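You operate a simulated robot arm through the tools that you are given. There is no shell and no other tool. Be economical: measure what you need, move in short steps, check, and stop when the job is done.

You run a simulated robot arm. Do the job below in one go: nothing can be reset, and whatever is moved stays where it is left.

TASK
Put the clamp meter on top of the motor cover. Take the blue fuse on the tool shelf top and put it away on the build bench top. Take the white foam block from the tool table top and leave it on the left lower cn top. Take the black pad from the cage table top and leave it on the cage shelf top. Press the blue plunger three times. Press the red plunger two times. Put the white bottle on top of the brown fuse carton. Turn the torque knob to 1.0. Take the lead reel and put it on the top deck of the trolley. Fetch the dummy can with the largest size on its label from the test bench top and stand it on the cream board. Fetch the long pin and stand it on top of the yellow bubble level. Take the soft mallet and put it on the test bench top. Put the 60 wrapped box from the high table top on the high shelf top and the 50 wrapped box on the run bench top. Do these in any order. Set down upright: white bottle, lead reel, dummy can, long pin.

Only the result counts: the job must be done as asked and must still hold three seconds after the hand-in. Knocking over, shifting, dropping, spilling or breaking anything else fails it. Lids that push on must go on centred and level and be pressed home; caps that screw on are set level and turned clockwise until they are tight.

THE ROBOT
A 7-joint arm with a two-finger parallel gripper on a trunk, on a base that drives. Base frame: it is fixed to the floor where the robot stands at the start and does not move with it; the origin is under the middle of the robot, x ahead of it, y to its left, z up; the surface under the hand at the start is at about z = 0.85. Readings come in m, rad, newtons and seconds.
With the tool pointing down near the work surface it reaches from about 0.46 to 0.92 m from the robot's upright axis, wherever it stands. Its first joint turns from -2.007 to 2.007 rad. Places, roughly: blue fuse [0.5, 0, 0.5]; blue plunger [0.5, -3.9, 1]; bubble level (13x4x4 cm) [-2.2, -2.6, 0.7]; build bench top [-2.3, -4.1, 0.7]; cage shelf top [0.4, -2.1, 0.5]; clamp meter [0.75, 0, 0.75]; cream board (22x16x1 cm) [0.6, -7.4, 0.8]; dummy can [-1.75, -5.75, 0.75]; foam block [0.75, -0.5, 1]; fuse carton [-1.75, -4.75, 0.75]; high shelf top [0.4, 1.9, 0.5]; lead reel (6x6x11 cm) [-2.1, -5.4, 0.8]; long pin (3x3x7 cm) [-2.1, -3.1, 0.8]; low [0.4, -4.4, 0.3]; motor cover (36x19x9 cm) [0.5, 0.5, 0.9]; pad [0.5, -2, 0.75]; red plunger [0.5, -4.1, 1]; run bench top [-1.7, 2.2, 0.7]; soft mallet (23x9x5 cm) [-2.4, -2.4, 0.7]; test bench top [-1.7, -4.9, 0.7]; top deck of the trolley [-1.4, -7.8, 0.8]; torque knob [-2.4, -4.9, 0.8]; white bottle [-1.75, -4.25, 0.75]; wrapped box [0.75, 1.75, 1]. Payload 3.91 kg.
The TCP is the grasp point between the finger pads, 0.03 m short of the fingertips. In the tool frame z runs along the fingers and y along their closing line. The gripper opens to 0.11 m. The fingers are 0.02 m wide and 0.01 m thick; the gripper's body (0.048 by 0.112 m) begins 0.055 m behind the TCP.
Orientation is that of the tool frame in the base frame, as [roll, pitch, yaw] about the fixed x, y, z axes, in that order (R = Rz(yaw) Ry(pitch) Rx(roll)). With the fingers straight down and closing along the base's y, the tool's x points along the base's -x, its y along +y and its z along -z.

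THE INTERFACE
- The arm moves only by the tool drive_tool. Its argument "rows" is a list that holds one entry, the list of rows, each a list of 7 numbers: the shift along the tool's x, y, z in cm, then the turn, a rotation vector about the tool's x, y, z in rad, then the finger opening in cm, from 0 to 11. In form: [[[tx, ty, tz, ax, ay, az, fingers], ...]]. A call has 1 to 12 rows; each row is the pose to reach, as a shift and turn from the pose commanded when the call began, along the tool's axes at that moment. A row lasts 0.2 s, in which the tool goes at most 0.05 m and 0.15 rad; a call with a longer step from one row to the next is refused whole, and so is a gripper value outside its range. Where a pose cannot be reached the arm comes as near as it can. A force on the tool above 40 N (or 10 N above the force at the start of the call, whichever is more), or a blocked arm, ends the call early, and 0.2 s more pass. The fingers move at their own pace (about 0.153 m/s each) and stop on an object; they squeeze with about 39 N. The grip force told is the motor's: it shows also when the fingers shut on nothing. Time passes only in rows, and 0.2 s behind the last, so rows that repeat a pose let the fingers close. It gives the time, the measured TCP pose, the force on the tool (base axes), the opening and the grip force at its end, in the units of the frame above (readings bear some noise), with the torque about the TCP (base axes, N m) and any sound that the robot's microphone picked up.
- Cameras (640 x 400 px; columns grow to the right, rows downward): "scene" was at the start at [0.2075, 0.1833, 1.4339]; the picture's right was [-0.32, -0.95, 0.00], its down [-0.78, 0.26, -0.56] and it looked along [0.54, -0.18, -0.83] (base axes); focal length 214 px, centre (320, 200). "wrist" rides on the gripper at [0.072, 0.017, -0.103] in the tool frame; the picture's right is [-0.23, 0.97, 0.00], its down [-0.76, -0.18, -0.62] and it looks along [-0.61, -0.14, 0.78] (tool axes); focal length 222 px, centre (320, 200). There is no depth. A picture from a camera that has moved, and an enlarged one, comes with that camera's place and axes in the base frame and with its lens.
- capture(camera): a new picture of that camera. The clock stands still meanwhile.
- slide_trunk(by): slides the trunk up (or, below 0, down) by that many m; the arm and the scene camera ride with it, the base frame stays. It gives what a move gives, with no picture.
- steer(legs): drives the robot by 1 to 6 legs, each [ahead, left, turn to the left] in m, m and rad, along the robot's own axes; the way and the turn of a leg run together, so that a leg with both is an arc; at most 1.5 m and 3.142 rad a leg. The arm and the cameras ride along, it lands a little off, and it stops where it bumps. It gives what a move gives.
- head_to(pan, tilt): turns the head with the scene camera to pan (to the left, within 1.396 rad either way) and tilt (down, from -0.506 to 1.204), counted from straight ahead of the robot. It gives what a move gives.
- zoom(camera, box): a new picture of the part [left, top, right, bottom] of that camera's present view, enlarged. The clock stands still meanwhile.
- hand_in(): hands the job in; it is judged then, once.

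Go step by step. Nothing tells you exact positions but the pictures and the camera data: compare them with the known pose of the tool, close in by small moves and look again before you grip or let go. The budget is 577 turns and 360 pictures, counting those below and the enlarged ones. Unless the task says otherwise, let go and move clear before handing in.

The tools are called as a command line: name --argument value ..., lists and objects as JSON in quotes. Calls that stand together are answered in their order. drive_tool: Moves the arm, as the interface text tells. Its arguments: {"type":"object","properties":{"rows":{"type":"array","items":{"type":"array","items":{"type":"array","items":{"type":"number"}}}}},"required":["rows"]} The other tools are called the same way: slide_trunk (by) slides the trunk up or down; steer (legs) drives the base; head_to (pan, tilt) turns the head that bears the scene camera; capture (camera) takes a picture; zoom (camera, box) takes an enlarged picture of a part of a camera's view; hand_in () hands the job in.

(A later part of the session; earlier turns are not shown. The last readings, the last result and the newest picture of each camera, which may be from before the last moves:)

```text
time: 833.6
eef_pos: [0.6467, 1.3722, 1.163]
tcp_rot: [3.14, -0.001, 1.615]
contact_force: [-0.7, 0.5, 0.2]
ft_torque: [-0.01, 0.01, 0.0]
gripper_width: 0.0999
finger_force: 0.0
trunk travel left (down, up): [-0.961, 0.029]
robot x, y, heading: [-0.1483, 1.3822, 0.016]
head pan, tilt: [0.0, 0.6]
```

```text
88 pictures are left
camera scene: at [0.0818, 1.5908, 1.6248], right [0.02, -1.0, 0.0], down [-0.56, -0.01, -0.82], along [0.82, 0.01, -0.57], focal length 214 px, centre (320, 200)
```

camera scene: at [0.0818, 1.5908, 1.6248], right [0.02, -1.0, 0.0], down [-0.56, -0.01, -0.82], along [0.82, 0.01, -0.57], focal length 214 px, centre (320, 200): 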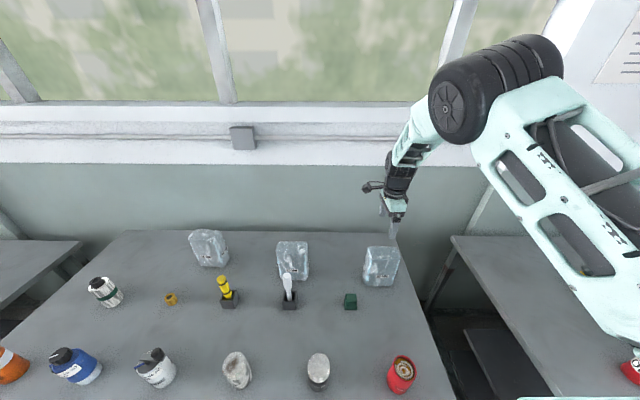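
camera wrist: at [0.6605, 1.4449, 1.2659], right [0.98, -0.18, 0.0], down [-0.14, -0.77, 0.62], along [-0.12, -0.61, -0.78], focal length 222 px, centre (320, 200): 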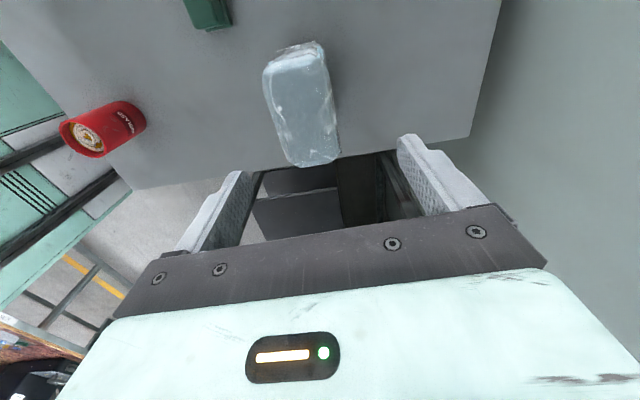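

Box top centre refined to (0.629, 1.358). Descending and gripping near its top.

drive_tool --rows '[[[-1.3, -1.8, 4, 0, 0, 0, 10], [-1.3, -1.8, 8, 0, 0, 0, 10], [-1.3, -1.8, 12, 0, 0, 0, 10], [-1.3, -1.8, 15, 0, 0, 0, 10], [-1.3, -1.8, 15, 0, 0, 0, 10]]]'

capture --camera "wrist"

zoom --camera "scene" --box '[320, 180, 460, 310]'

```text
time: 834.8
eef_pos: [0.6287, 1.3572, 1.0122]
tcp_rot: [-3.14, 0.0, 1.615]
contact_force: [-0.7, 0.1, -0.6]
ft_torque: [-0.01, 0.0, 0.0]
gripper_width: 0.0998
finger_force: 0.0
trunk travel left (down, up): [-0.961, 0.029]
robot x, y, heading: [-0.1435, 1.3816, 0.017]
head pan, tilt: [0.0, 0.6]
```

```text
87 pictures are left
camera wrist: at [0.6423, 1.4306, 1.116], right [0.98, -0.18, 0.0], down [-0.14, -0.77, 0.62], along [-0.12, -0.61, -0.78], focal length 222 px, centre (320, 200)
```

wrist: 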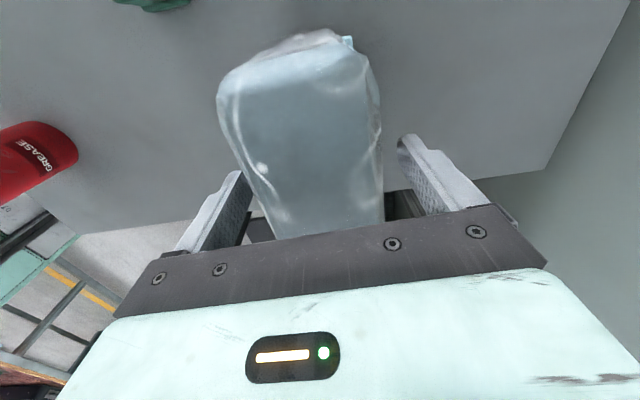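

```text
3.08 times, centred on (390, 245) of scene
camera zoom: at [0.0818, 1.5908, 1.6248], right [0.02, -1.0, 0.0], down [-0.56, -0.01, -0.82], along [0.82, 0.01, -0.57], focal length 660 px, centre (105, 62)
```

zoom: 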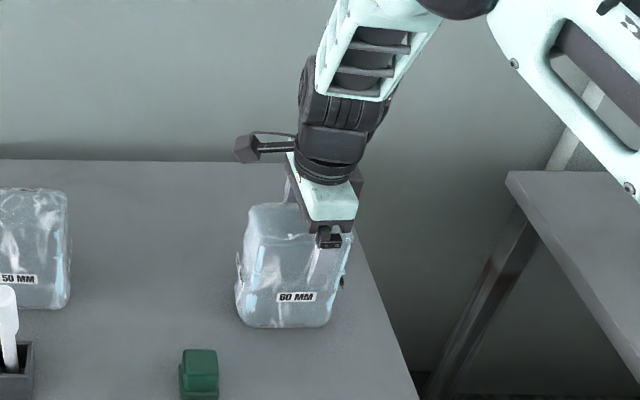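

drive_tool --rows '[[[1, 0, 1.5, 0, 0, 0, 10], [1, 0, 3.2, 0, 0, 0, 10], [1, 0, 3.2, 0, 0, 0, 10], [1, 0, 3.2, 0, 0, 0, 6], [1, 0, 3.2, 0, 0, 0, 0], [1, 0, 3.2, 0, 0, 0, 0], [1, 0, 3.2, 0, 0, 0, 0]]]'

capture --camera "wrist"

```text
time: 836.4
eef_pos: [0.6271, 1.3675, 0.9808]
tcp_rot: [-3.14, -0.001, 1.616]
contact_force: [1.3, -0.1, -0.3]
ft_torque: [0.12, -0.09, -0.04]
gripper_width: 0.068
finger_force: 39.1
trunk travel left (down, up): [-0.961, 0.029]
robot x, y, heading: [-0.1448, 1.3821, 0.018]
head pan, tilt: [0.0, 0.6]
```

```text
85 pictures are left
camera wrist: at [0.6413, 1.4407, 1.0848], right [0.98, -0.18, 0.0], down [-0.14, -0.77, 0.62], along [-0.12, -0.61, -0.78], focal length 222 px, centre (320, 200)
```

wrist: 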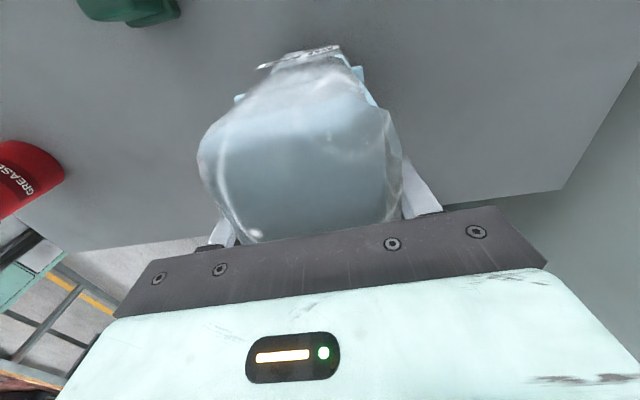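

Gripped. Lifting 4 cm, turning it 90° so its thin side faces the grip from the front, and setting it down again slightly nearer.

drive_tool --rows '[[[0, 0, -2, 0, 0, 0, 0], [0, 0, -4, 0, 0, 0, 0], [0, -0.5, -4, 0, 0, -0.14, 0], [0, -1, -4, 0, 0, -0.28, 0], [0, -1.5, -4, 0, 0, -0.42, 0], [0, -2, -4, 0, 0, -0.56, 0], [0, -2.5, -4, 0, 0, -0.7, 0], [0, -3, -4, 0, 0, -0.84, 0], [0, -3.5, -4, 0, 0, -0.98, 0], [0, -4, -4, 0, 0, -1.12, 0], [0, -4.5, -4, 0, 0, -1.26, 0], [0, -5, -4, 0, 0, -1.4, 0]]]'

drive_tool --rows '[[[0, 0, 0, 0, 0, -0.125, 0], [0, 0, 2, 0, 0, -0.125, 0], [0, 0, 3.2, 0, 0, -0.125, 0], [0, 0, 3.6, 0, 0, -0.125, 0], [0, 0, 3.6, 0, 0, -0.125, 0]]]'

drive_tool --rows '[[[0, 0, 0.2, 0, 0, 0, 0], [0, 0, 0.4, 0, 0, 0, 0], [0, 0, 0.4, 0, 0, 0, 0]]]'

```text
time: 839.0
eef_pos: [0.5778, 1.3655, 1.0202]
tcp_rot: [-3.14, -0.003, 3.018]
contact_force: [0.1, 0.4, -2.6]
ft_torque: [0.04, 0.01, 0.03]
gripper_width: 0.0681
finger_force: 39.1
trunk travel left (down, up): [-0.961, 0.029]
robot x, y, heading: [-0.142, 1.3801, 0.017]
head pan, tilt: [0.0, 0.6]
```

```text
time: 840.2
eef_pos: [0.5773, 1.366, 0.9846]
tcp_rot: [3.141, -0.001, 3.141]
contact_force: [0.4, 0.4, -2.3]
ft_torque: [-0.03, -0.02, 0.01]
gripper_width: 0.0679
finger_force: 39.2
trunk travel left (down, up): [-0.961, 0.029]
robot x, y, heading: [-0.1383, 1.3795, 0.016]
head pan, tilt: [0.0, 0.6]
```

```text
time: 841.0
eef_pos: [0.5795, 1.3651, 0.9807]
tcp_rot: [3.141, -0.001, 3.14]
contact_force: [-1.4, 0.2, 0.3]
ft_torque: [-0.04, -0.11, -0.07]
gripper_width: 0.0677
finger_force: 38.8
trunk travel left (down, up): [-0.961, 0.029]
robot x, y, heading: [-0.1401, 1.3808, 0.017]
head pan, tilt: [0.0, 0.6]
```

Box set down. Releasing, rising, then tilting the tool 0.9 rad for a front grip.

drive_tool --rows '[[[0, 0, 0.1, 0, 0, 0, 9.5], [0, 0, 0.1, 0, 0, 0, 9.5], [0, 0, -3, 0, 0, 0, 9.5], [0, 0, -7, 0, 0, 0, 9.5], [0, 0, -11, 0, 0, 0, 9.5], [3, 0, -13, 0, 0, 0, 9.5], [7, 0, -13, 0, 0, 0, 9.5], [7, 0, -13, 0, 0, 0, 9.5]]]'

drive_tool --rows '[[[0, 0, 0, 0, -0.15, 0, 9.5], [0, 0, 0, 0, -0.3, 0, 9.5], [0, 0, 0, 0, -0.45, 0, 9.5], [0, 0, 0, 0, -0.6, 0, 9.5], [0, 0, 0, 0, -0.75, 0, 9.5], [0, 0, 0, 0, -0.9, 0, 9.5], [0, 0, 0, 0, -0.9, 0, 9.5]]]'

capture --camera "scene"

capture --camera "wrist"

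```text
time: 842.8
eef_pos: [0.5072, 1.3641, 1.1092]
tcp_rot: [3.141, -0.001, -3.141]
contact_force: [-0.1, -0.1, -0.2]
ft_torque: [-0.03, -0.02, 0.0]
gripper_width: 0.0949
finger_force: 0.1
trunk travel left (down, up): [-0.961, 0.029]
robot x, y, heading: [-0.1433, 1.3821, 0.019]
head pan, tilt: [0.0, 0.6]
```

```text
time: 844.4
eef_pos: [0.5083, 1.3657, 1.1106]
tcp_rot: [3.141, 0.898, -3.141]
contact_force: [0.2, 1.1, 0.8]
ft_torque: [0.04, 0.01, -0.02]
gripper_width: 0.0951
finger_force: 0.0
trunk travel left (down, up): [-0.961, 0.029]
robot x, y, heading: [-0.1444, 1.382, 0.014]
head pan, tilt: [0.0, 0.6]
```

```text
84 pictures are left
camera scene: at [0.0817, 1.5909, 1.6248], right [0.02, -1.0, 0.0], down [-0.56, -0.01, -0.83], along [0.82, 0.01, -0.57], focal length 214 px, centre (320, 200)
```

scene: 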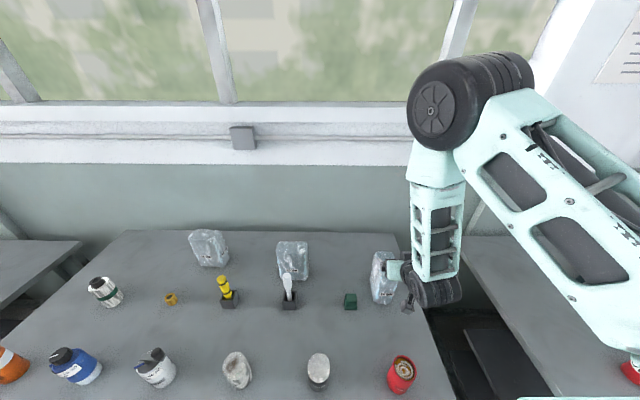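

```text
83 pictures are left
camera wrist: at [0.3821, 1.3828, 1.1191], right [0.14, 0.97, 0.18], down [-0.01, -0.18, 0.98], along [0.99, -0.14, -0.01], focal length 222 px, centre (320, 200)
```

wrist: 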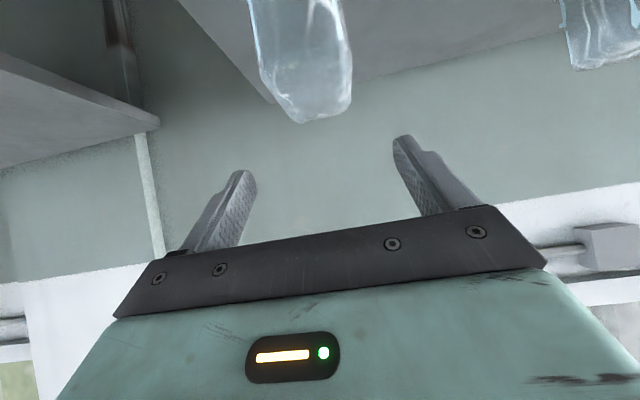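

drive_tool --rows '[[[-2.5, 0, 3.1, 0, 0, 0, 9.5], [0.8, 0, 5.7, 0, 0, 0, 9.5], [4.2, 0, 8.4, 0, 0, 0, 9.5], [7.5, 0, 11, 0, 0, 0, 9.5], [10.5, 0, 13.4, 0, 0, 0, 9.5], [12, 0, 14.6, 0, 0, 0, 9.5], [12, 0, 14.6, 0, 0, 0, 9.5]]]'

capture --camera "wrist"

zoom --camera "scene" --box '[320, 200, 480, 330]'

```text
time: 845.6
eef_pos: [0.5511, 1.3662, 0.9622]
tcp_rot: [-3.139, 0.912, -3.14]
contact_force: [-0.4, -0.7, -0.4]
ft_torque: [0.02, -0.01, 0.03]
gripper_width: 0.0952
finger_force: 0.0
trunk travel left (down, up): [-0.961, 0.029]
robot x, y, heading: [-0.141, 1.3796, 0.014]
head pan, tilt: [0.0, 0.6]
stopped in row 5: the force on the tool passed its limit at 77 N (the readings are from after the stop); the commanded pose is now the measured one
```

```text
82 pictures are left
camera wrist: at [0.4238, 1.3833, 0.9689], right [0.14, 0.97, 0.18], down [-0.03, -0.18, 0.98], along [0.99, -0.14, 0.0], focal length 222 px, centre (320, 200)
```

wrist: 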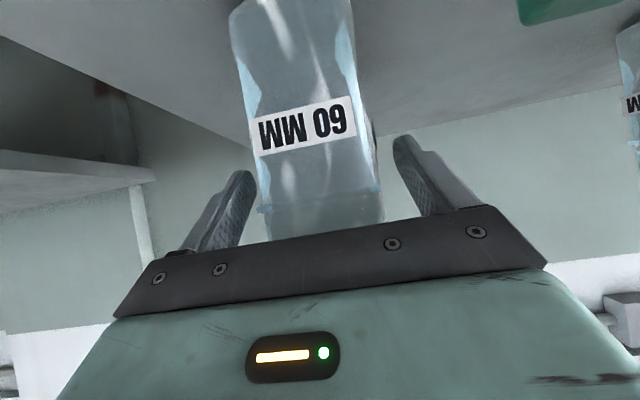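

```text
3.08 times, centred on (400, 265) of scene
camera zoom: at [0.0821, 1.5909, 1.6246], right [0.02, -1.0, 0.0], down [-0.57, -0.01, -0.82], along [0.82, 0.01, -0.57], focal length 660 px, centre (74, 0)
```

zoom: 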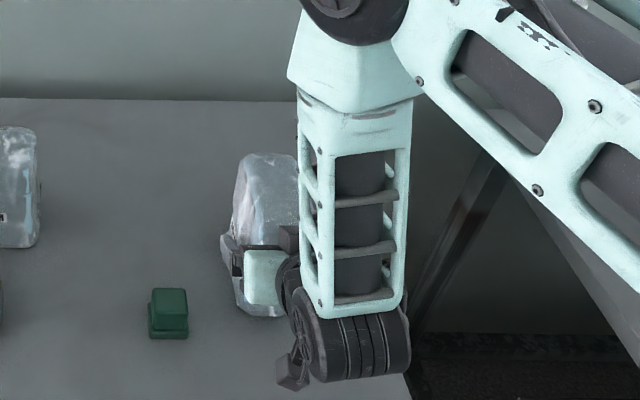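

The palm touched the box's top edge. Moving 2.5 cm back before going on down.

drive_tool --rows '[[[-0.8, 0, -0.7, 0, 0, 0, 9.5], [0.8, 0, -2.7, 0, 0, 0, 9.5], [0.8, 0, -2.7, 0, 0, 0, 9.5], [2.5, 0, -1.4, 0, 0, 0, 9.5], [4.5, 0, 0.2, 0, 0, 0, 9.5], [4.5, 0, 0.2, 0, 0, 0, 9.5]]]'

capture --camera "wrist"

zoom --camera "scene" --box '[320, 200, 480, 330]'

```text
time: 847.0
eef_pos: [0.5229, 1.3666, 0.9255]
tcp_rot: [3.141, 0.911, -3.141]
contact_force: [0.0, 0.3, -1.0]
ft_torque: [0.03, -0.01, -0.02]
gripper_width: 0.095
finger_force: 0.0
trunk travel left (down, up): [-0.961, 0.029]
robot x, y, heading: [-0.1422, 1.3786, 0.014]
head pan, tilt: [0.0, 0.6]
```

```text
80 pictures are left
camera wrist: at [0.3971, 1.3833, 0.9322], right [0.14, 0.97, 0.18], down [-0.03, -0.18, 0.98], along [0.99, -0.14, 0.0], focal length 222 px, centre (320, 200)
```

wrist: 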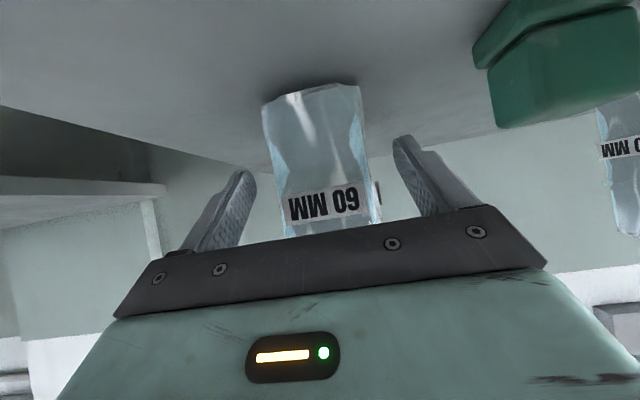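

```text
3.08 times, centred on (400, 265) of scene
camera zoom: at [0.0817, 1.5909, 1.6248], right [0.02, -1.0, 0.0], down [-0.56, -0.01, -0.83], along [0.82, 0.01, -0.56], focal length 660 px, centre (74, 0)
```

zoom: 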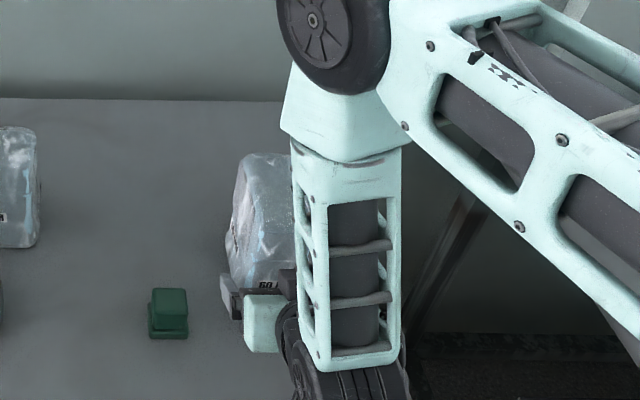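

drive_tool --rows '[[[-1.2, 0, 1.5, 0, 0, 0, 9.5], [-2.5, 0, 3.1, 0, 0, 0, 9.5], [-2.5, 0, 3.1, 0, 0, 0, 9.5], [-2.5, 0, 3.1, 0, 0, 0, 6.5], [-2.5, 0, 3.1, 0, 0, 0, 3], [-2.5, 0, 3.1, 0, 0, 0, 0], [-2.5, 0, 3.1, 0, 0, 0, 0]]]'

capture --camera "wrist"

```text
time: 848.6
eef_pos: [0.5629, 1.3652, 0.9263]
tcp_rot: [-3.139, 0.91, 3.141]
contact_force: [1.5, -0.1, 2.0]
ft_torque: [-0.02, -0.01, -0.03]
gripper_width: 0.0676
finger_force: 39.0
trunk travel left (down, up): [-0.961, 0.029]
robot x, y, heading: [-0.1445, 1.3798, 0.015]
head pan, tilt: [0.0, 0.6]
```

```text
78 pictures are left
camera wrist: at [0.4372, 1.3827, 0.9327], right [0.14, 0.97, 0.18], down [-0.03, -0.18, 0.98], along [0.99, -0.14, 0.0], focal length 222 px, centre (320, 200)
```

wrist: 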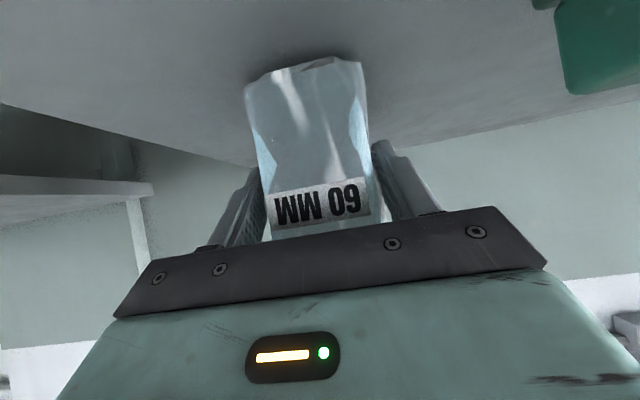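

Gripped. Lifting 15 cm and backing out over the front row of cans.

drive_tool --rows '[[[-3, 0, -2.4, 0, 0, 0, 0], [-6, 0, -4.8, 0, 0, 0, 0], [-9, 0, -7.2, 0, 0, 0, 0], [-11.8, 0, -9.4, 0, 0, 0, 0], [-11.8, 0, -9.4, 0, 0, 0, 0]]]'

steer --legs '[[-0.75, 0, 0]]'

capture --camera "scene"

```text
time: 849.8
eef_pos: [0.5605, 1.3675, 1.0771]
tcp_rot: [-3.14, 0.91, -3.139]
contact_force: [-0.2, 0.0, -2.7]
ft_torque: [-0.02, 0.11, -0.01]
gripper_width: 0.0678
finger_force: 38.8
trunk travel left (down, up): [-0.961, 0.029]
robot x, y, heading: [-0.1458, 1.3799, 0.018]
head pan, tilt: [0.0, 0.6]
```

```text
time: 853.9
eef_pos: [-0.1904, 1.3494, 1.077]
tcp_rot: [-3.14, 0.91, 3.135]
contact_force: [0.0, 0.9, -3.8]
ft_torque: [-0.01, 0.14, 0.01]
gripper_width: 0.0679
finger_force: 39.1
trunk travel left (down, up): [-0.961, 0.029]
robot x, y, heading: [-0.8916, 1.3707, 0.009]
head pan, tilt: [0.0, 0.6]
```

```text
77 pictures are left
camera scene: at [-0.6674, 1.579, 1.6248], right [0.01, -1.0, 0.0], down [-0.57, -0.01, -0.82], along [0.82, 0.01, -0.57], focal length 214 px, centre (320, 200)
```

scene: 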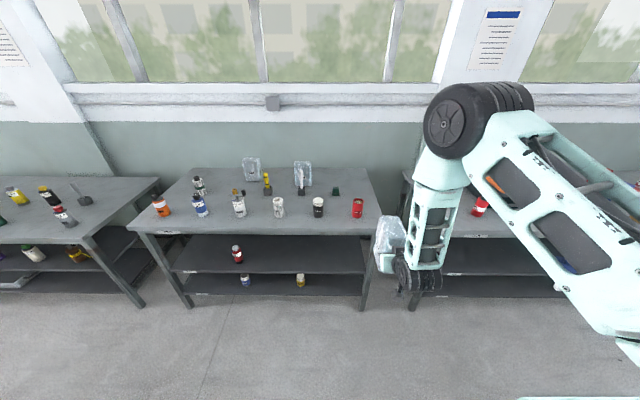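

The upper HIGH shelf is free around y ≈ 1.65. Moving over there, then extending and raising the arm for a flat forearm before lowering the trunk.

steer --legs '[[-0.06, 0.3, 0]]'

drive_tool --rows '[[[-3.5, 0, 2, 0, 0, 0, 0], [-7, 0, 4, 0, 0, 0, 0], [-10.5, 0, 6, 0, 0, 0, 0], [-14, 0, 8, 0, 0, 0, 0], [-17.5, 0, 10, 0, 0, 0, 0], [-21, 0, 12, 0, 0, 0, 0], [-24.5, 0, 13.5, 0, 0, 0, 0], [-28, 0, 14.6, 0, 0, 0, 0], [-28, 0, 14.6, 0, 0, 0, 0]]]'

capture --camera "scene"

```text
time: 856.0
eef_pos: [-0.2533, 1.6512, 1.0769]
tcp_rot: [-3.139, 0.912, 3.13]
contact_force: [-0.4, 0.2, -3.6]
ft_torque: [0.0, 0.13, -0.02]
gripper_width: 0.0679
finger_force: 38.5
trunk travel left (down, up): [-0.961, 0.029]
robot x, y, heading: [-0.9544, 1.6762, 0.006]
head pan, tilt: [0.0, 0.6]
```

```text
time: 858.0
eef_pos: [0.0342, 1.6489, 1.2086]
tcp_rot: [-3.14, 0.909, 3.133]
contact_force: [-0.2, 0.0, -2.6]
ft_torque: [-0.02, 0.17, -0.03]
gripper_width: 0.0677
finger_force: 38.6
trunk travel left (down, up): [-0.961, 0.029]
robot x, y, heading: [-0.9562, 1.6724, 0.006]
head pan, tilt: [0.0, 0.6]
```

```text
76 pictures are left
camera scene: at [-0.7302, 1.8804, 1.6248], right [0.01, -1.0, 0.0], down [-0.57, 0.0, -0.82], along [0.82, 0.01, -0.57], focal length 214 px, centre (320, 200)
```

scene: 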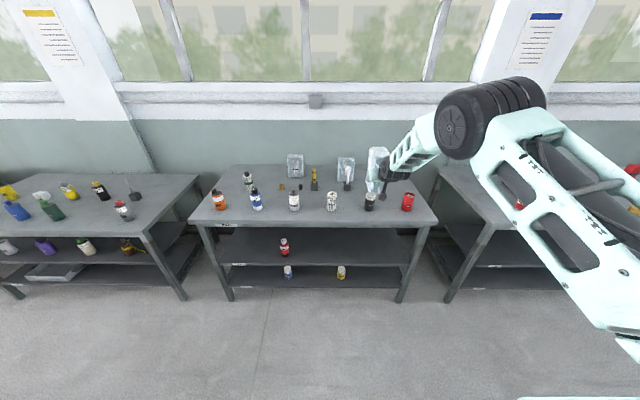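

slide_trunk --by -0.4

slide_trunk --by -0.22

head_to --pan -0.2 --tilt 0.4

capture --camera "scene"

capture --camera "wrist"

```text
time: 861.8
eef_pos: [0.0336, 1.648, 0.8084]
tcp_rot: [-3.141, 0.909, 3.134]
contact_force: [0.6, -0.8, -2.9]
ft_torque: [-0.01, 0.13, -0.02]
gripper_width: 0.0676
finger_force: 38.6
trunk travel left (down, up): [-0.561, 0.429]
robot x, y, heading: [-0.9559, 1.6711, 0.006]
head pan, tilt: [0.0, 0.6]
```

```text
time: 864.1
eef_pos: [0.0338, 1.6477, 0.5893]
tcp_rot: [-3.14, 0.908, 3.133]
contact_force: [-0.2, -0.2, -3.2]
ft_torque: [-0.01, 0.13, 0.01]
gripper_width: 0.0677
finger_force: 39.2
trunk travel left (down, up): [-0.341, 0.649]
robot x, y, heading: [-0.9587, 1.6716, 0.007]
head pan, tilt: [0.0, 0.6]
```

```text
time: 864.9
eef_pos: [0.0333, 1.6488, 0.589]
tcp_rot: [-3.141, 0.909, 3.132]
contact_force: [-0.7, -0.1, -2.5]
ft_torque: [-0.03, 0.09, 0.02]
gripper_width: 0.0678
finger_force: 39.1
trunk travel left (down, up): [-0.341, 0.649]
robot x, y, heading: [-0.9571, 1.6759, 0.008]
head pan, tilt: [-0.201, 0.4]
```

```text
75 pictures are left
camera scene: at [-0.7278, 1.862, 1.0229], right [-0.19, -0.98, 0.0], down [-0.38, 0.07, -0.92], along [0.9, -0.18, -0.39], focal length 214 px, centre (320, 200)
```

scene: 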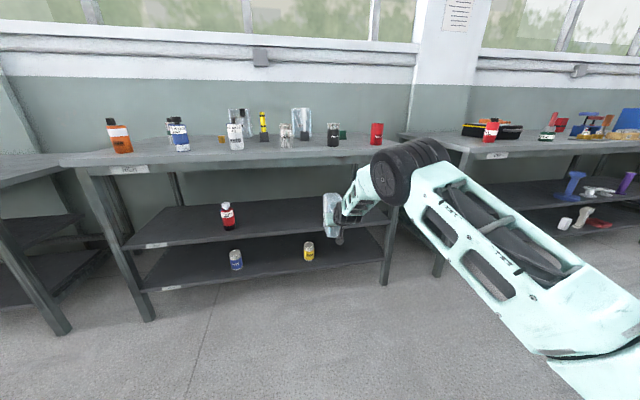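

```text
74 pictures are left
camera wrist: at [-0.092, 1.6663, 0.5956], right [0.15, 0.97, 0.18], down [-0.03, -0.18, 0.98], along [0.99, -0.15, 0.0], focal length 222 px, centre (320, 200)
```

wrist: 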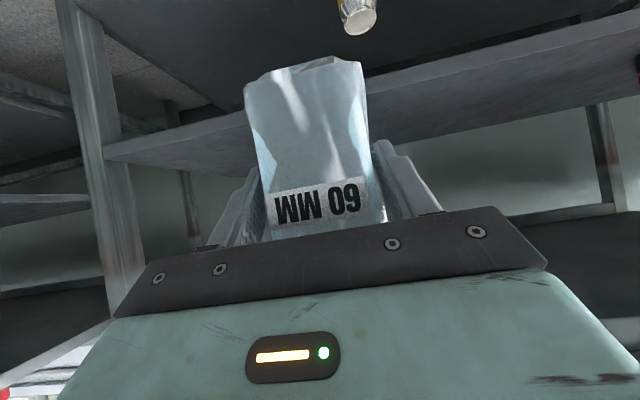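

slide_trunk --by -0.02

steer --legs '[[0.295, 0, 0]]'

capture --camera "wrist"

capture --camera "scene"

```text
time: 865.5
eef_pos: [0.0333, 1.6483, 0.569]
tcp_rot: [-3.14, 0.908, 3.129]
contact_force: [0.0, 0.4, -2.8]
ft_torque: [0.01, 0.13, 0.0]
gripper_width: 0.0678
finger_force: 38.9
trunk travel left (down, up): [-0.321, 0.669]
robot x, y, heading: [-0.9561, 1.6717, 0.007]
head pan, tilt: [-0.201, 0.4]
```

```text
time: 867.5
eef_pos: [0.3292, 1.6485, 0.5684]
tcp_rot: [-3.14, 0.909, 3.132]
contact_force: [0.1, -0.3, -2.5]
ft_torque: [0.0, 0.11, 0.01]
gripper_width: 0.0678
finger_force: 39.0
trunk travel left (down, up): [-0.321, 0.669]
robot x, y, heading: [-0.6574, 1.6766, 0.006]
head pan, tilt: [-0.201, 0.4]
```

```text
73 pictures are left
camera wrist: at [0.2036, 1.6673, 0.5756], right [0.15, 0.97, 0.18], down [-0.03, -0.18, 0.98], along [0.99, -0.15, 0.0], focal length 222 px, centre (320, 200)
```

wrist: 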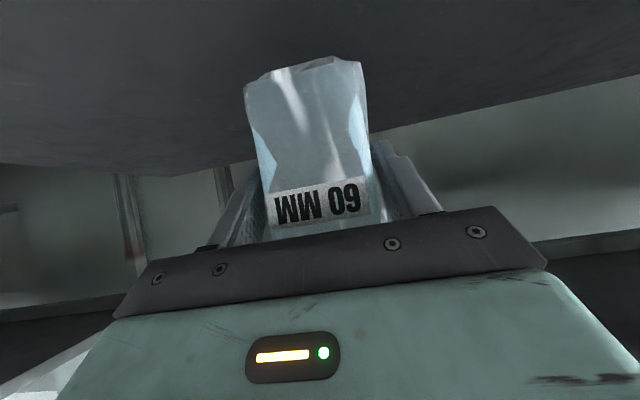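

```text
72 pictures are left
camera scene: at [-0.432, 1.8637, 1.003], right [-0.19, -0.98, 0.0], down [-0.38, 0.08, -0.92], along [0.9, -0.18, -0.39], focal length 214 px, centre (320, 200)
```

scene: 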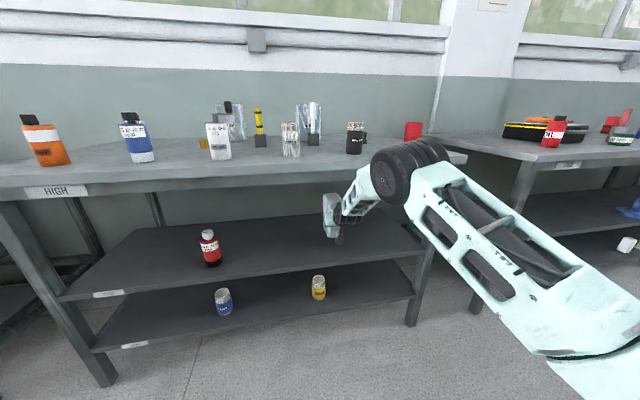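

Inside over the shelf. Lowering to contact.

drive_tool --rows '[[[0.8, 0, 0.62, 0, 0, 0, 0], [1.6, 0, 1.24, 0, 0, 0, 0], [2, 0, 1.55, 0, 0, 0, 0], [2, 0, 1.55, 0, 0, 0, 0]]]'

drive_tool --rows '[[[0.25, 0, 0.2, 0, 0, 0, 0], [0.5, 0, 0.4, 0, 0, 0, 0], [0.5, 0, 0.4, 0, 0, 0, 0]]]'

zoom --camera "scene" --box '[290, 170, 400, 260]'

```text
time: 868.5
eef_pos: [0.3294, 1.6482, 0.5417]
tcp_rot: [-3.139, 0.909, 3.131]
contact_force: [-0.2, -0.2, -4.0]
ft_torque: [-0.01, 0.11, 0.02]
gripper_width: 0.0678
finger_force: 39.2
trunk travel left (down, up): [-0.321, 0.669]
robot x, y, heading: [-0.6595, 1.6784, 0.008]
head pan, tilt: [-0.201, 0.4]
```

```text
time: 869.3
eef_pos: [0.329, 1.6489, 0.5373]
tcp_rot: [-3.14, 0.91, 3.131]
contact_force: [0.6, 0.0, -2.6]
ft_torque: [0.0, 0.16, 0.0]
gripper_width: 0.0676
finger_force: 39.2
trunk travel left (down, up): [-0.321, 0.669]
robot x, y, heading: [-0.6626, 1.6752, 0.004]
head pan, tilt: [-0.201, 0.4]
```

```text
4.44 times, centred on (345, 215) of scene
camera zoom: at [-0.432, 1.8637, 1.003], right [-0.19, -0.98, 0.0], down [-0.38, 0.08, -0.92], along [0.9, -0.18, -0.39], focal length 953 px, centre (209, 133)
```

zoom: 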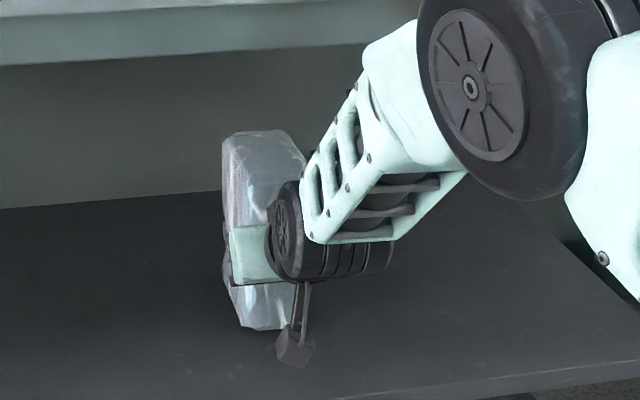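

drive_tool --rows '[[[0.25, 0, 0.2, 0, 0, 0, 0], [0.5, 0, 0.4, 0, 0, 0, 0], [0.5, 0, 0.4, 0, 0, 0, 0]]]'

drive_tool --rows '[[[0.25, 0, 0.2, 0, 0, 0, 0], [0.5, 0, 0.4, 0, 0, 0, 0], [0.5, 0, 0.4, 0, 0, 0, 0]]]'

drive_tool --rows '[[[0.2, 0, 0.15, 0, 0, 0, 0], [0.4, 0, 0.3, 0, 0, 0, 0], [0.4, 0, 0.3, 0, 0, 0, 0]]]'

```text
time: 870.1
eef_pos: [0.3305, 1.6483, 0.5346]
tcp_rot: [3.141, 0.919, 3.129]
contact_force: [-2.1, -0.2, 25.2]
ft_torque: [0.07, 0.77, 0.01]
gripper_width: 0.0676
finger_force: 38.9
trunk travel left (down, up): [-0.321, 0.669]
robot x, y, heading: [-0.6618, 1.6757, 0.011]
head pan, tilt: [-0.201, 0.4]
```

```text
time: 870.9
eef_pos: [0.3301, 1.6497, 0.5298]
tcp_rot: [3.141, 0.917, 3.13]
contact_force: [1.3, 4.4, 31.0]
ft_torque: [-0.09, -0.08, -0.16]
gripper_width: 0.0678
finger_force: 38.9
trunk travel left (down, up): [-0.321, 0.669]
robot x, y, heading: [-0.6636, 1.6726, 0.003]
head pan, tilt: [-0.201, 0.4]
```

```text
time: 871.7
eef_pos: [0.3306, 1.6491, 0.5242]
tcp_rot: [3.139, 0.915, 3.129]
contact_force: [0.0, 7.2, 30.0]
ft_torque: [-0.08, 0.1, -0.05]
gripper_width: 0.0675
finger_force: 38.4
trunk travel left (down, up): [-0.321, 0.669]
robot x, y, heading: [-0.661, 1.6802, -0.0]
head pan, tilt: [-0.201, 0.4]
```

Contact; easing up and releasing, then withdrawing.

drive_tool --rows '[[[-0.3, 0, -0.25, 0, 0, 0, 0], [-0.3, 0, -0.25, 0, 0, 0, 8], [-0.3, 0, -0.25, 0, 0, 0, 9], [0.6, 0, -1.5, 0, 0, 0, 9], [1.8, 0, -3, 0, 0, 0, 9], [1.8, 0, -3, 0, 0, 0, 9]]]'

capture --camera "wrist"

steer --legs '[[-0.3, 0, 0]]'

capture --camera "scene"

```text
time: 873.1
eef_pos: [0.2948, 1.6494, 0.5229]
tcp_rot: [-3.139, 0.909, 3.131]
contact_force: [0.2, 0.6, -0.2]
ft_torque: [-0.01, -0.01, 0.01]
gripper_width: 0.09
finger_force: 0.1
trunk travel left (down, up): [-0.321, 0.669]
robot x, y, heading: [-0.6613, 1.6736, 0.006]
head pan, tilt: [-0.201, 0.4]
```

```text
70 pictures are left
camera wrist: at [0.1687, 1.6681, 0.5302], right [0.15, 0.97, 0.18], down [-0.03, -0.18, 0.98], along [0.99, -0.15, 0.0], focal length 222 px, centre (320, 200)
```

wrist: 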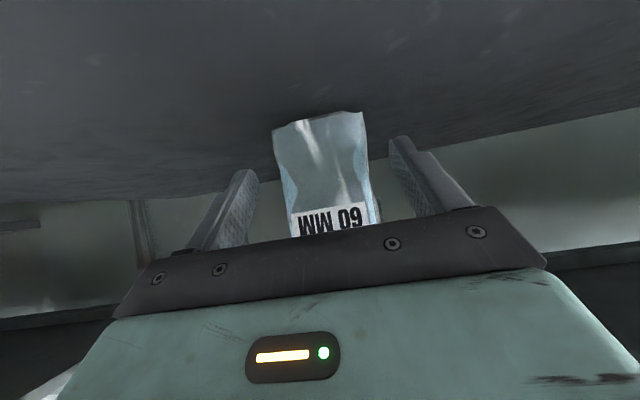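

```text
time: 875.2
eef_pos: [-0.0054, 1.6499, 0.5234]
tcp_rot: [-3.139, 0.911, 3.136]
contact_force: [1.7, -0.6, -0.7]
ft_torque: [0.01, -0.02, 0.01]
gripper_width: 0.0899
finger_force: 0.2
trunk travel left (down, up): [-0.321, 0.669]
robot x, y, heading: [-0.9634, 1.6718, 0.007]
head pan, tilt: [-0.201, 0.4]
```

```text
69 pictures are left
camera scene: at [-0.7333, 1.8621, 1.003], right [-0.19, -0.98, 0.0], down [-0.38, 0.07, -0.92], along [0.9, -0.18, -0.39], focal length 214 px, centre (320, 200)
```

scene: 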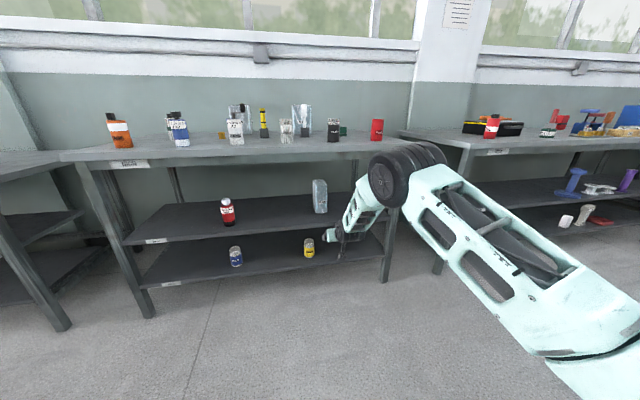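

The 60 box stands on the HIGH shelf. Raising up, returning the tool to vertical and turning it for the 50 box.

slide_trunk --by 0.4

slide_trunk --by 0.24

drive_tool --rows '[[[2, 0, -1, 0, 0.15, 0, 9], [4, 0, -2, 0, 0.3, 0, 9], [6, 0, -3, 0, 0.45, 0, 9], [8, 0, -4, 0, 0.6, 0, 9], [10, 0, -5, 0, 0.75, 0, 9], [12, 0, -6, 0, 0.9, 0, 9], [12, 0, -6, 0, 0.908, 0, 9]]]'

drive_tool --rows '[[[0, 0, 0, 0, 0, 0.145, 9], [0, 0, 0, 0, 0, 0.29, 9], [0, 0, 0, 0, 0, 0.435, 9], [0, 0, 0, 0, 0, 0.58, 9], [0, 0, 0, 0, 0, 0.725, 9], [0, 0, 0, 0, 0, 0.87, 9], [0, 0, 0, 0, 0, 1.015, 9], [0, 0, 0, 0, 0, 1.16, 9], [0, 0, 0, 0, 0, 1.305, 9], [0, 0, 0, 0, 0, 1.45, 9], [0, 0, 0, 0, 0, 1.565, 9], [0, 0, 0, 0, 0, 1.565, 9]]]'

head_to --pan 0 --tilt 0.6

capture --camera "scene"

```text
time: 879.0
eef_pos: [-0.0061, 1.6504, 0.9243]
tcp_rot: [-3.141, 0.908, 3.134]
contact_force: [-0.2, -0.9, -0.2]
ft_torque: [0.0, 0.0, -0.01]
gripper_width: 0.09
finger_force: 0.2
trunk travel left (down, up): [-0.721, 0.269]
robot x, y, heading: [-0.9616, 1.6705, 0.008]
head pan, tilt: [-0.201, 0.4]
```

```text
time: 881.5
eef_pos: [-0.006, 1.6499, 1.1635]
tcp_rot: [-3.141, 0.909, 3.135]
contact_force: [0.5, -0.3, -0.9]
ft_torque: [0.0, 0.01, -0.02]
gripper_width: 0.09
finger_force: 0.1
trunk travel left (down, up): [-0.961, 0.029]
robot x, y, heading: [-0.9627, 1.6731, 0.01]
head pan, tilt: [-0.201, 0.4]
```

```text
time: 883.1
eef_pos: [-0.1273, 1.651, 1.1051]
tcp_rot: [-3.14, -0.001, 3.134]
contact_force: [0.5, -0.4, -0.6]
ft_torque: [-0.02, -0.01, 0.01]
gripper_width: 0.0898
finger_force: 0.0
trunk travel left (down, up): [-0.961, 0.029]
robot x, y, heading: [-0.9626, 1.6723, 0.007]
head pan, tilt: [-0.201, 0.4]
```

```text
time: 885.7
eef_pos: [-0.1265, 1.6505, 1.1057]
tcp_rot: [3.139, 0.002, 1.568]
contact_force: [0.5, 0.0, 0.4]
ft_torque: [-0.03, 0.0, -0.01]
gripper_width: 0.0902
finger_force: 0.1
trunk travel left (down, up): [-0.961, 0.029]
robot x, y, heading: [-0.9632, 1.6706, 0.011]
head pan, tilt: [-0.201, 0.4]
```

```text
time: 886.5
eef_pos: [-0.1256, 1.6528, 1.1052]
tcp_rot: [3.139, 0.002, 1.568]
contact_force: [0.4, 0.4, 0.1]
ft_torque: [0.01, 0.01, 0.03]
gripper_width: 0.0899
finger_force: 0.0
trunk travel left (down, up): [-0.961, 0.029]
robot x, y, heading: [-0.9625, 1.6743, 0.006]
head pan, tilt: [0.0, 0.6]
```

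```text
68 pictures are left
camera scene: at [-0.7358, 1.8805, 1.6249], right [0.01, -1.0, 0.0], down [-0.56, -0.01, -0.83], along [0.83, 0.01, -0.56], focal length 214 px, centre (320, 200)
```

scene: 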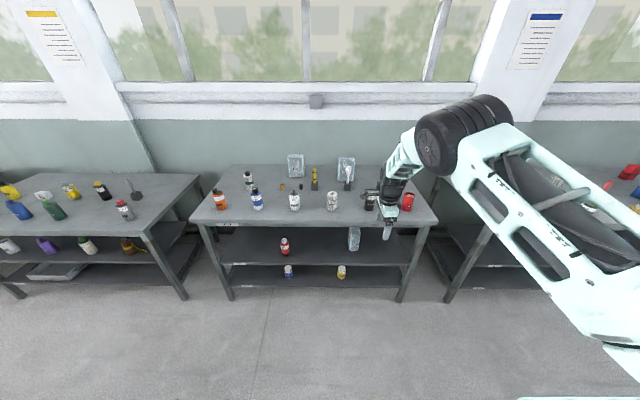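

drive_tool --rows '[[[0, 0, -3, 0, 0, 0, 9], [0, 0, -5, 0, 0, 0, 9], [0, 0, -5, 0, 0, 0, 9]]]'

steer --legs '[[0, 0.045, 0], [0.75, 0, 0]]'

capture --camera "wrist"

capture --camera "scene"

```text
time: 887.2
eef_pos: [-0.1275, 1.6503, 1.1575]
tcp_rot: [3.14, 0.003, 1.568]
contact_force: [0.0, 0.3, -0.5]
ft_torque: [0.01, 0.0, 0.01]
gripper_width: 0.0898
finger_force: 0.0
trunk travel left (down, up): [-0.961, 0.029]
robot x, y, heading: [-0.962, 1.6697, 0.007]
head pan, tilt: [0.0, 0.6]
```

```text
time: 891.8
eef_pos: [0.626, 1.7022, 1.1563]
tcp_rot: [3.14, 0.001, 1.567]
contact_force: [0.2, 0.8, 0.4]
ft_torque: [-0.01, 0.01, 0.03]
gripper_width: 0.0902
finger_force: 0.0
trunk travel left (down, up): [-0.961, 0.029]
robot x, y, heading: [-0.2113, 1.7252, 0.011]
head pan, tilt: [0.0, 0.6]
```

```text
67 pictures are left
camera wrist: at [0.6437, 1.7743, 1.2596], right [0.97, -0.23, 0.0], down [-0.18, -0.76, 0.62], along [-0.14, -0.61, -0.78], focal length 222 px, centre (320, 200)
```

wrist: 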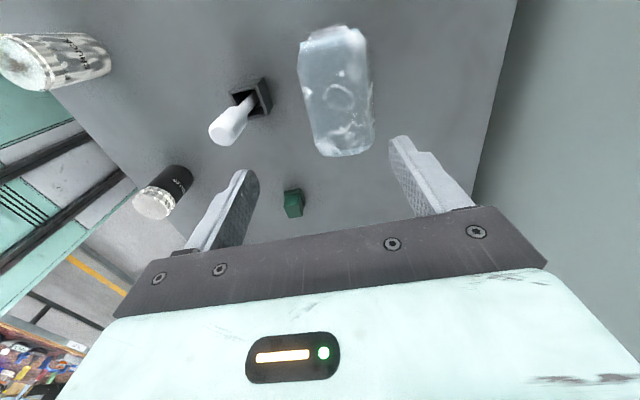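

```text
66 pictures are left
camera scene: at [0.0174, 1.9318, 1.6248], right [0.01, -1.0, 0.0], down [-0.56, 0.0, -0.83], along [0.83, 0.01, -0.56], focal length 214 px, centre (320, 200)
```

scene: 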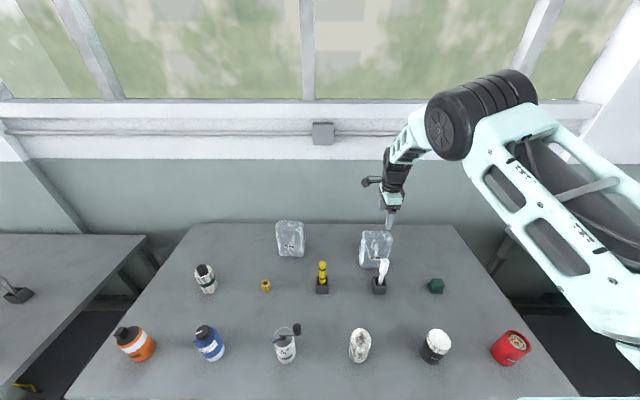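

50 box centre (0.648, 1.702). Aligning, descending and gripping.

drive_tool --rows '[[[0, 2.2, 3, 0, 0, 0, 10], [0, 2.2, 7, 0, 0, 0, 10], [0, 2.2, 11, 0, 0, 0, 10], [0, 2.2, 14, 0, 0, 0, 10], [0, 2.2, 14, 0, 0, 0, 10]]]'

capture --camera "wrist"

zoom --camera "scene" --box '[320, 180, 440, 310]'

```text
time: 893.0
eef_pos: [0.6484, 1.7007, 1.0161]
tcp_rot: [3.139, 0.0, 1.567]
contact_force: [0.7, 0.0, -0.1]
ft_torque: [-0.04, 0.0, 0.0]
gripper_width: 0.0999
finger_force: 0.1
trunk travel left (down, up): [-0.961, 0.029]
robot x, y, heading: [-0.2089, 1.7256, 0.005]
head pan, tilt: [0.0, 0.6]
```

```text
65 pictures are left
camera wrist: at [0.666, 1.774, 1.1197], right [0.97, -0.23, 0.0], down [-0.18, -0.76, 0.62], along [-0.14, -0.61, -0.78], focal length 222 px, centre (320, 200)
```

wrist: 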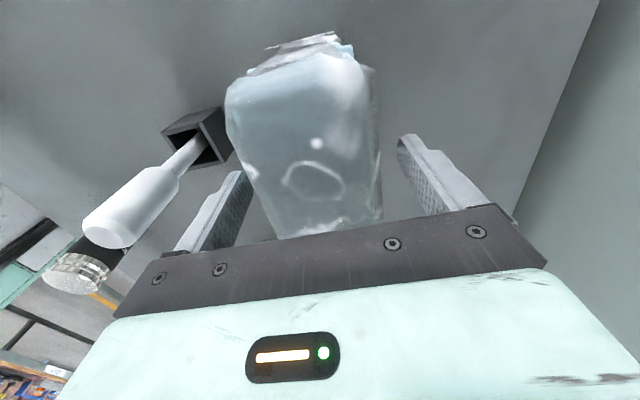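

```text
3.08 times, centred on (380, 245) of scene
camera zoom: at [0.0176, 1.9318, 1.6248], right [0.01, -1.0, 0.0], down [-0.57, 0.0, -0.82], along [0.82, 0.01, -0.57], focal length 660 px, centre (135, 62)
```

zoom: 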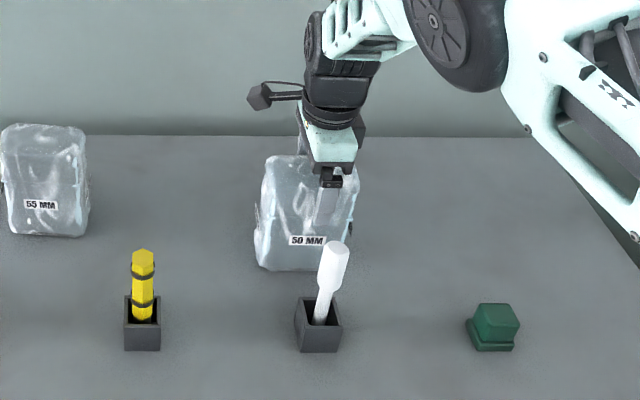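

drive_tool --rows '[[[0.8, 0, 1.5, 0, 0, 0, 10], [0.8, 0, 3.2, 0, 0, 0, 10], [0.8, 0, 3.2, 0, 0, 0, 10], [0.8, 0, 3.2, 0, 0, 0, 6], [0.8, 0, 3.2, 0, 0, 0, 0], [0.8, 0, 3.2, 0, 0, 0, 0], [0.8, 0, 3.2, 0, 0, 0, 0]]]'

capture --camera "wrist"

```text
time: 894.6
eef_pos: [0.6486, 1.7089, 0.9832]
tcp_rot: [3.14, 0.002, 1.567]
contact_force: [-0.3, -0.3, -0.2]
ft_torque: [-0.01, 0.1, -0.02]
gripper_width: 0.0681
finger_force: 39.0
trunk travel left (down, up): [-0.961, 0.029]
robot x, y, heading: [-0.2069, 1.7286, 0.009]
head pan, tilt: [0.0, 0.6]
```

```text
63 pictures are left
camera wrist: at [0.6663, 1.7822, 1.0873], right [0.97, -0.23, 0.0], down [-0.18, -0.76, 0.62], along [-0.14, -0.61, -0.78], focal length 222 px, centre (320, 200)
```

wrist: 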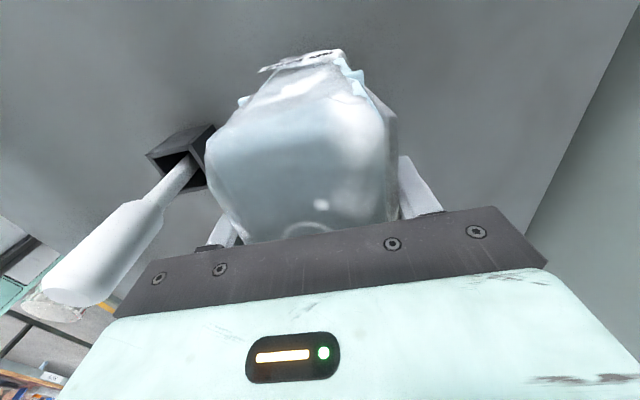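

drive_tool --rows '[[[0, 0, -4, 0, 0, 0, 0], [0, 0, -8.5, 0, 0, 0, 0], [0, 0, -13, 0, 0, 0, 0], [0, 0, -17.5, 0, 0, 0, 0], [0, 0, -19, 0, 0, 0, 0], [0, 0, -19, 0, 0, 0, 0]]]'

steer --legs '[[-0.5, 0, 0]]'

head_to --pan 1.39 --tilt 0.4

capture --camera "scene"

```text
time: 896.0
eef_pos: [0.6477, 1.7094, 1.1729]
tcp_rot: [3.141, 0.003, 1.566]
contact_force: [-0.6, 0.3, -3.3]
ft_torque: [0.01, -0.04, -0.02]
gripper_width: 0.0681
finger_force: 38.7
trunk travel left (down, up): [-0.961, 0.029]
robot x, y, heading: [-0.2139, 1.7266, 0.013]
head pan, tilt: [0.0, 0.6]
```

```text
time: 899.0
eef_pos: [0.1447, 1.7033, 1.1739]
tcp_rot: [3.14, 0.002, 1.563]
contact_force: [-0.1, 0.4, -3.7]
ft_torque: [0.04, 0.0, 0.04]
gripper_width: 0.0683
finger_force: 39.8
trunk travel left (down, up): [-0.961, 0.029]
robot x, y, heading: [-0.7154, 1.7169, 0.003]
head pan, tilt: [0.0, 0.6]
```

```text
time: 900.5
eef_pos: [0.144, 1.7041, 1.1742]
tcp_rot: [3.14, 0.003, 1.564]
contact_force: [-0.4, -1.1, -2.0]
ft_torque: [0.01, -0.01, 0.0]
gripper_width: 0.0679
finger_force: 39.2
trunk travel left (down, up): [-0.961, 0.029]
robot x, y, heading: [-0.7139, 1.7232, 0.005]
head pan, tilt: [1.389, 0.4]
```

```text
62 pictures are left
camera scene: at [-0.558, 2.0185, 1.643], right [0.98, -0.18, 0.0], down [-0.07, -0.38, -0.92], along [0.16, 0.91, -0.39], focal length 214 px, centre (320, 200)
```

scene: 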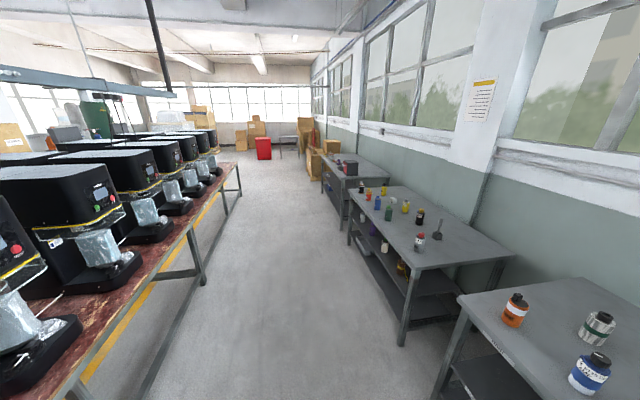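

Retracting the arm 20 cm and turning round to face the run bench.

drive_tool --rows '[[[0, -4, 0, 0, 0, 0, 0], [0, -8, 0, 0, 0, 0, 0], [0, -12, 0, 0, 0, 0, 0], [0, -16, 0, 0, 0, 0, 0], [0, -20, 0, 0, 0, 0, 0], [0, -20, 0, 0, 0, 0, 0]]]'

steer --legs '[[0.1, 0, 0], [0, 0, 1.57], [0, 0, 1.57]]'

head_to --pan 0 --tilt 0.5

capture --camera "scene"

```text
time: 901.9
eef_pos: [-0.0568, 1.705, 1.1733]
tcp_rot: [3.14, 0.001, 1.564]
contact_force: [0.4, -0.4, -3.0]
ft_torque: [0.01, -0.01, 0.01]
gripper_width: 0.0681
finger_force: 39.0
trunk travel left (down, up): [-0.961, 0.029]
robot x, y, heading: [-0.7122, 1.7204, 0.005]
head pan, tilt: [1.389, 0.4]
```

```text
time: 910.7
eef_pos: [-1.2706, 1.7421, 1.1729]
tcp_rot: [3.139, 0.002, -1.583]
contact_force: [0.4, 0.8, -2.7]
ft_torque: [-0.01, 0.01, 0.02]
gripper_width: 0.0677
finger_force: 39.4
trunk travel left (down, up): [-0.961, 0.029]
robot x, y, heading: [-0.6138, 1.724, 3.137]
head pan, tilt: [1.389, 0.4]
```

```text
time: 912.2
eef_pos: [-1.2701, 1.7414, 1.1724]
tcp_rot: [3.142, 0.003, -1.585]
contact_force: [-0.7, 0.4, -3.5]
ft_torque: [0.02, 0.03, 0.01]
gripper_width: 0.0676
finger_force: 38.8
trunk travel left (down, up): [-0.961, 0.029]
robot x, y, heading: [-0.6145, 1.7211, 3.137]
head pan, tilt: [0.0, 0.499]
```

```text
61 pictures are left
camera scene: at [-0.8494, 1.5176, 1.6339], right [0.0, 1.0, 0.0], down [0.48, 0.0, -0.88], along [-0.88, 0.0, -0.48], focal length 214 px, centre (320, 200)
```

scene: 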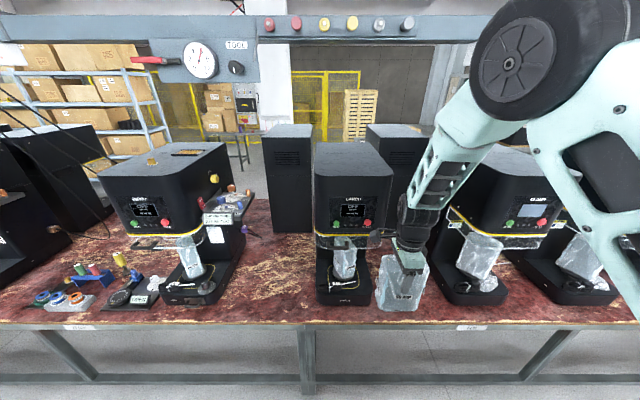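

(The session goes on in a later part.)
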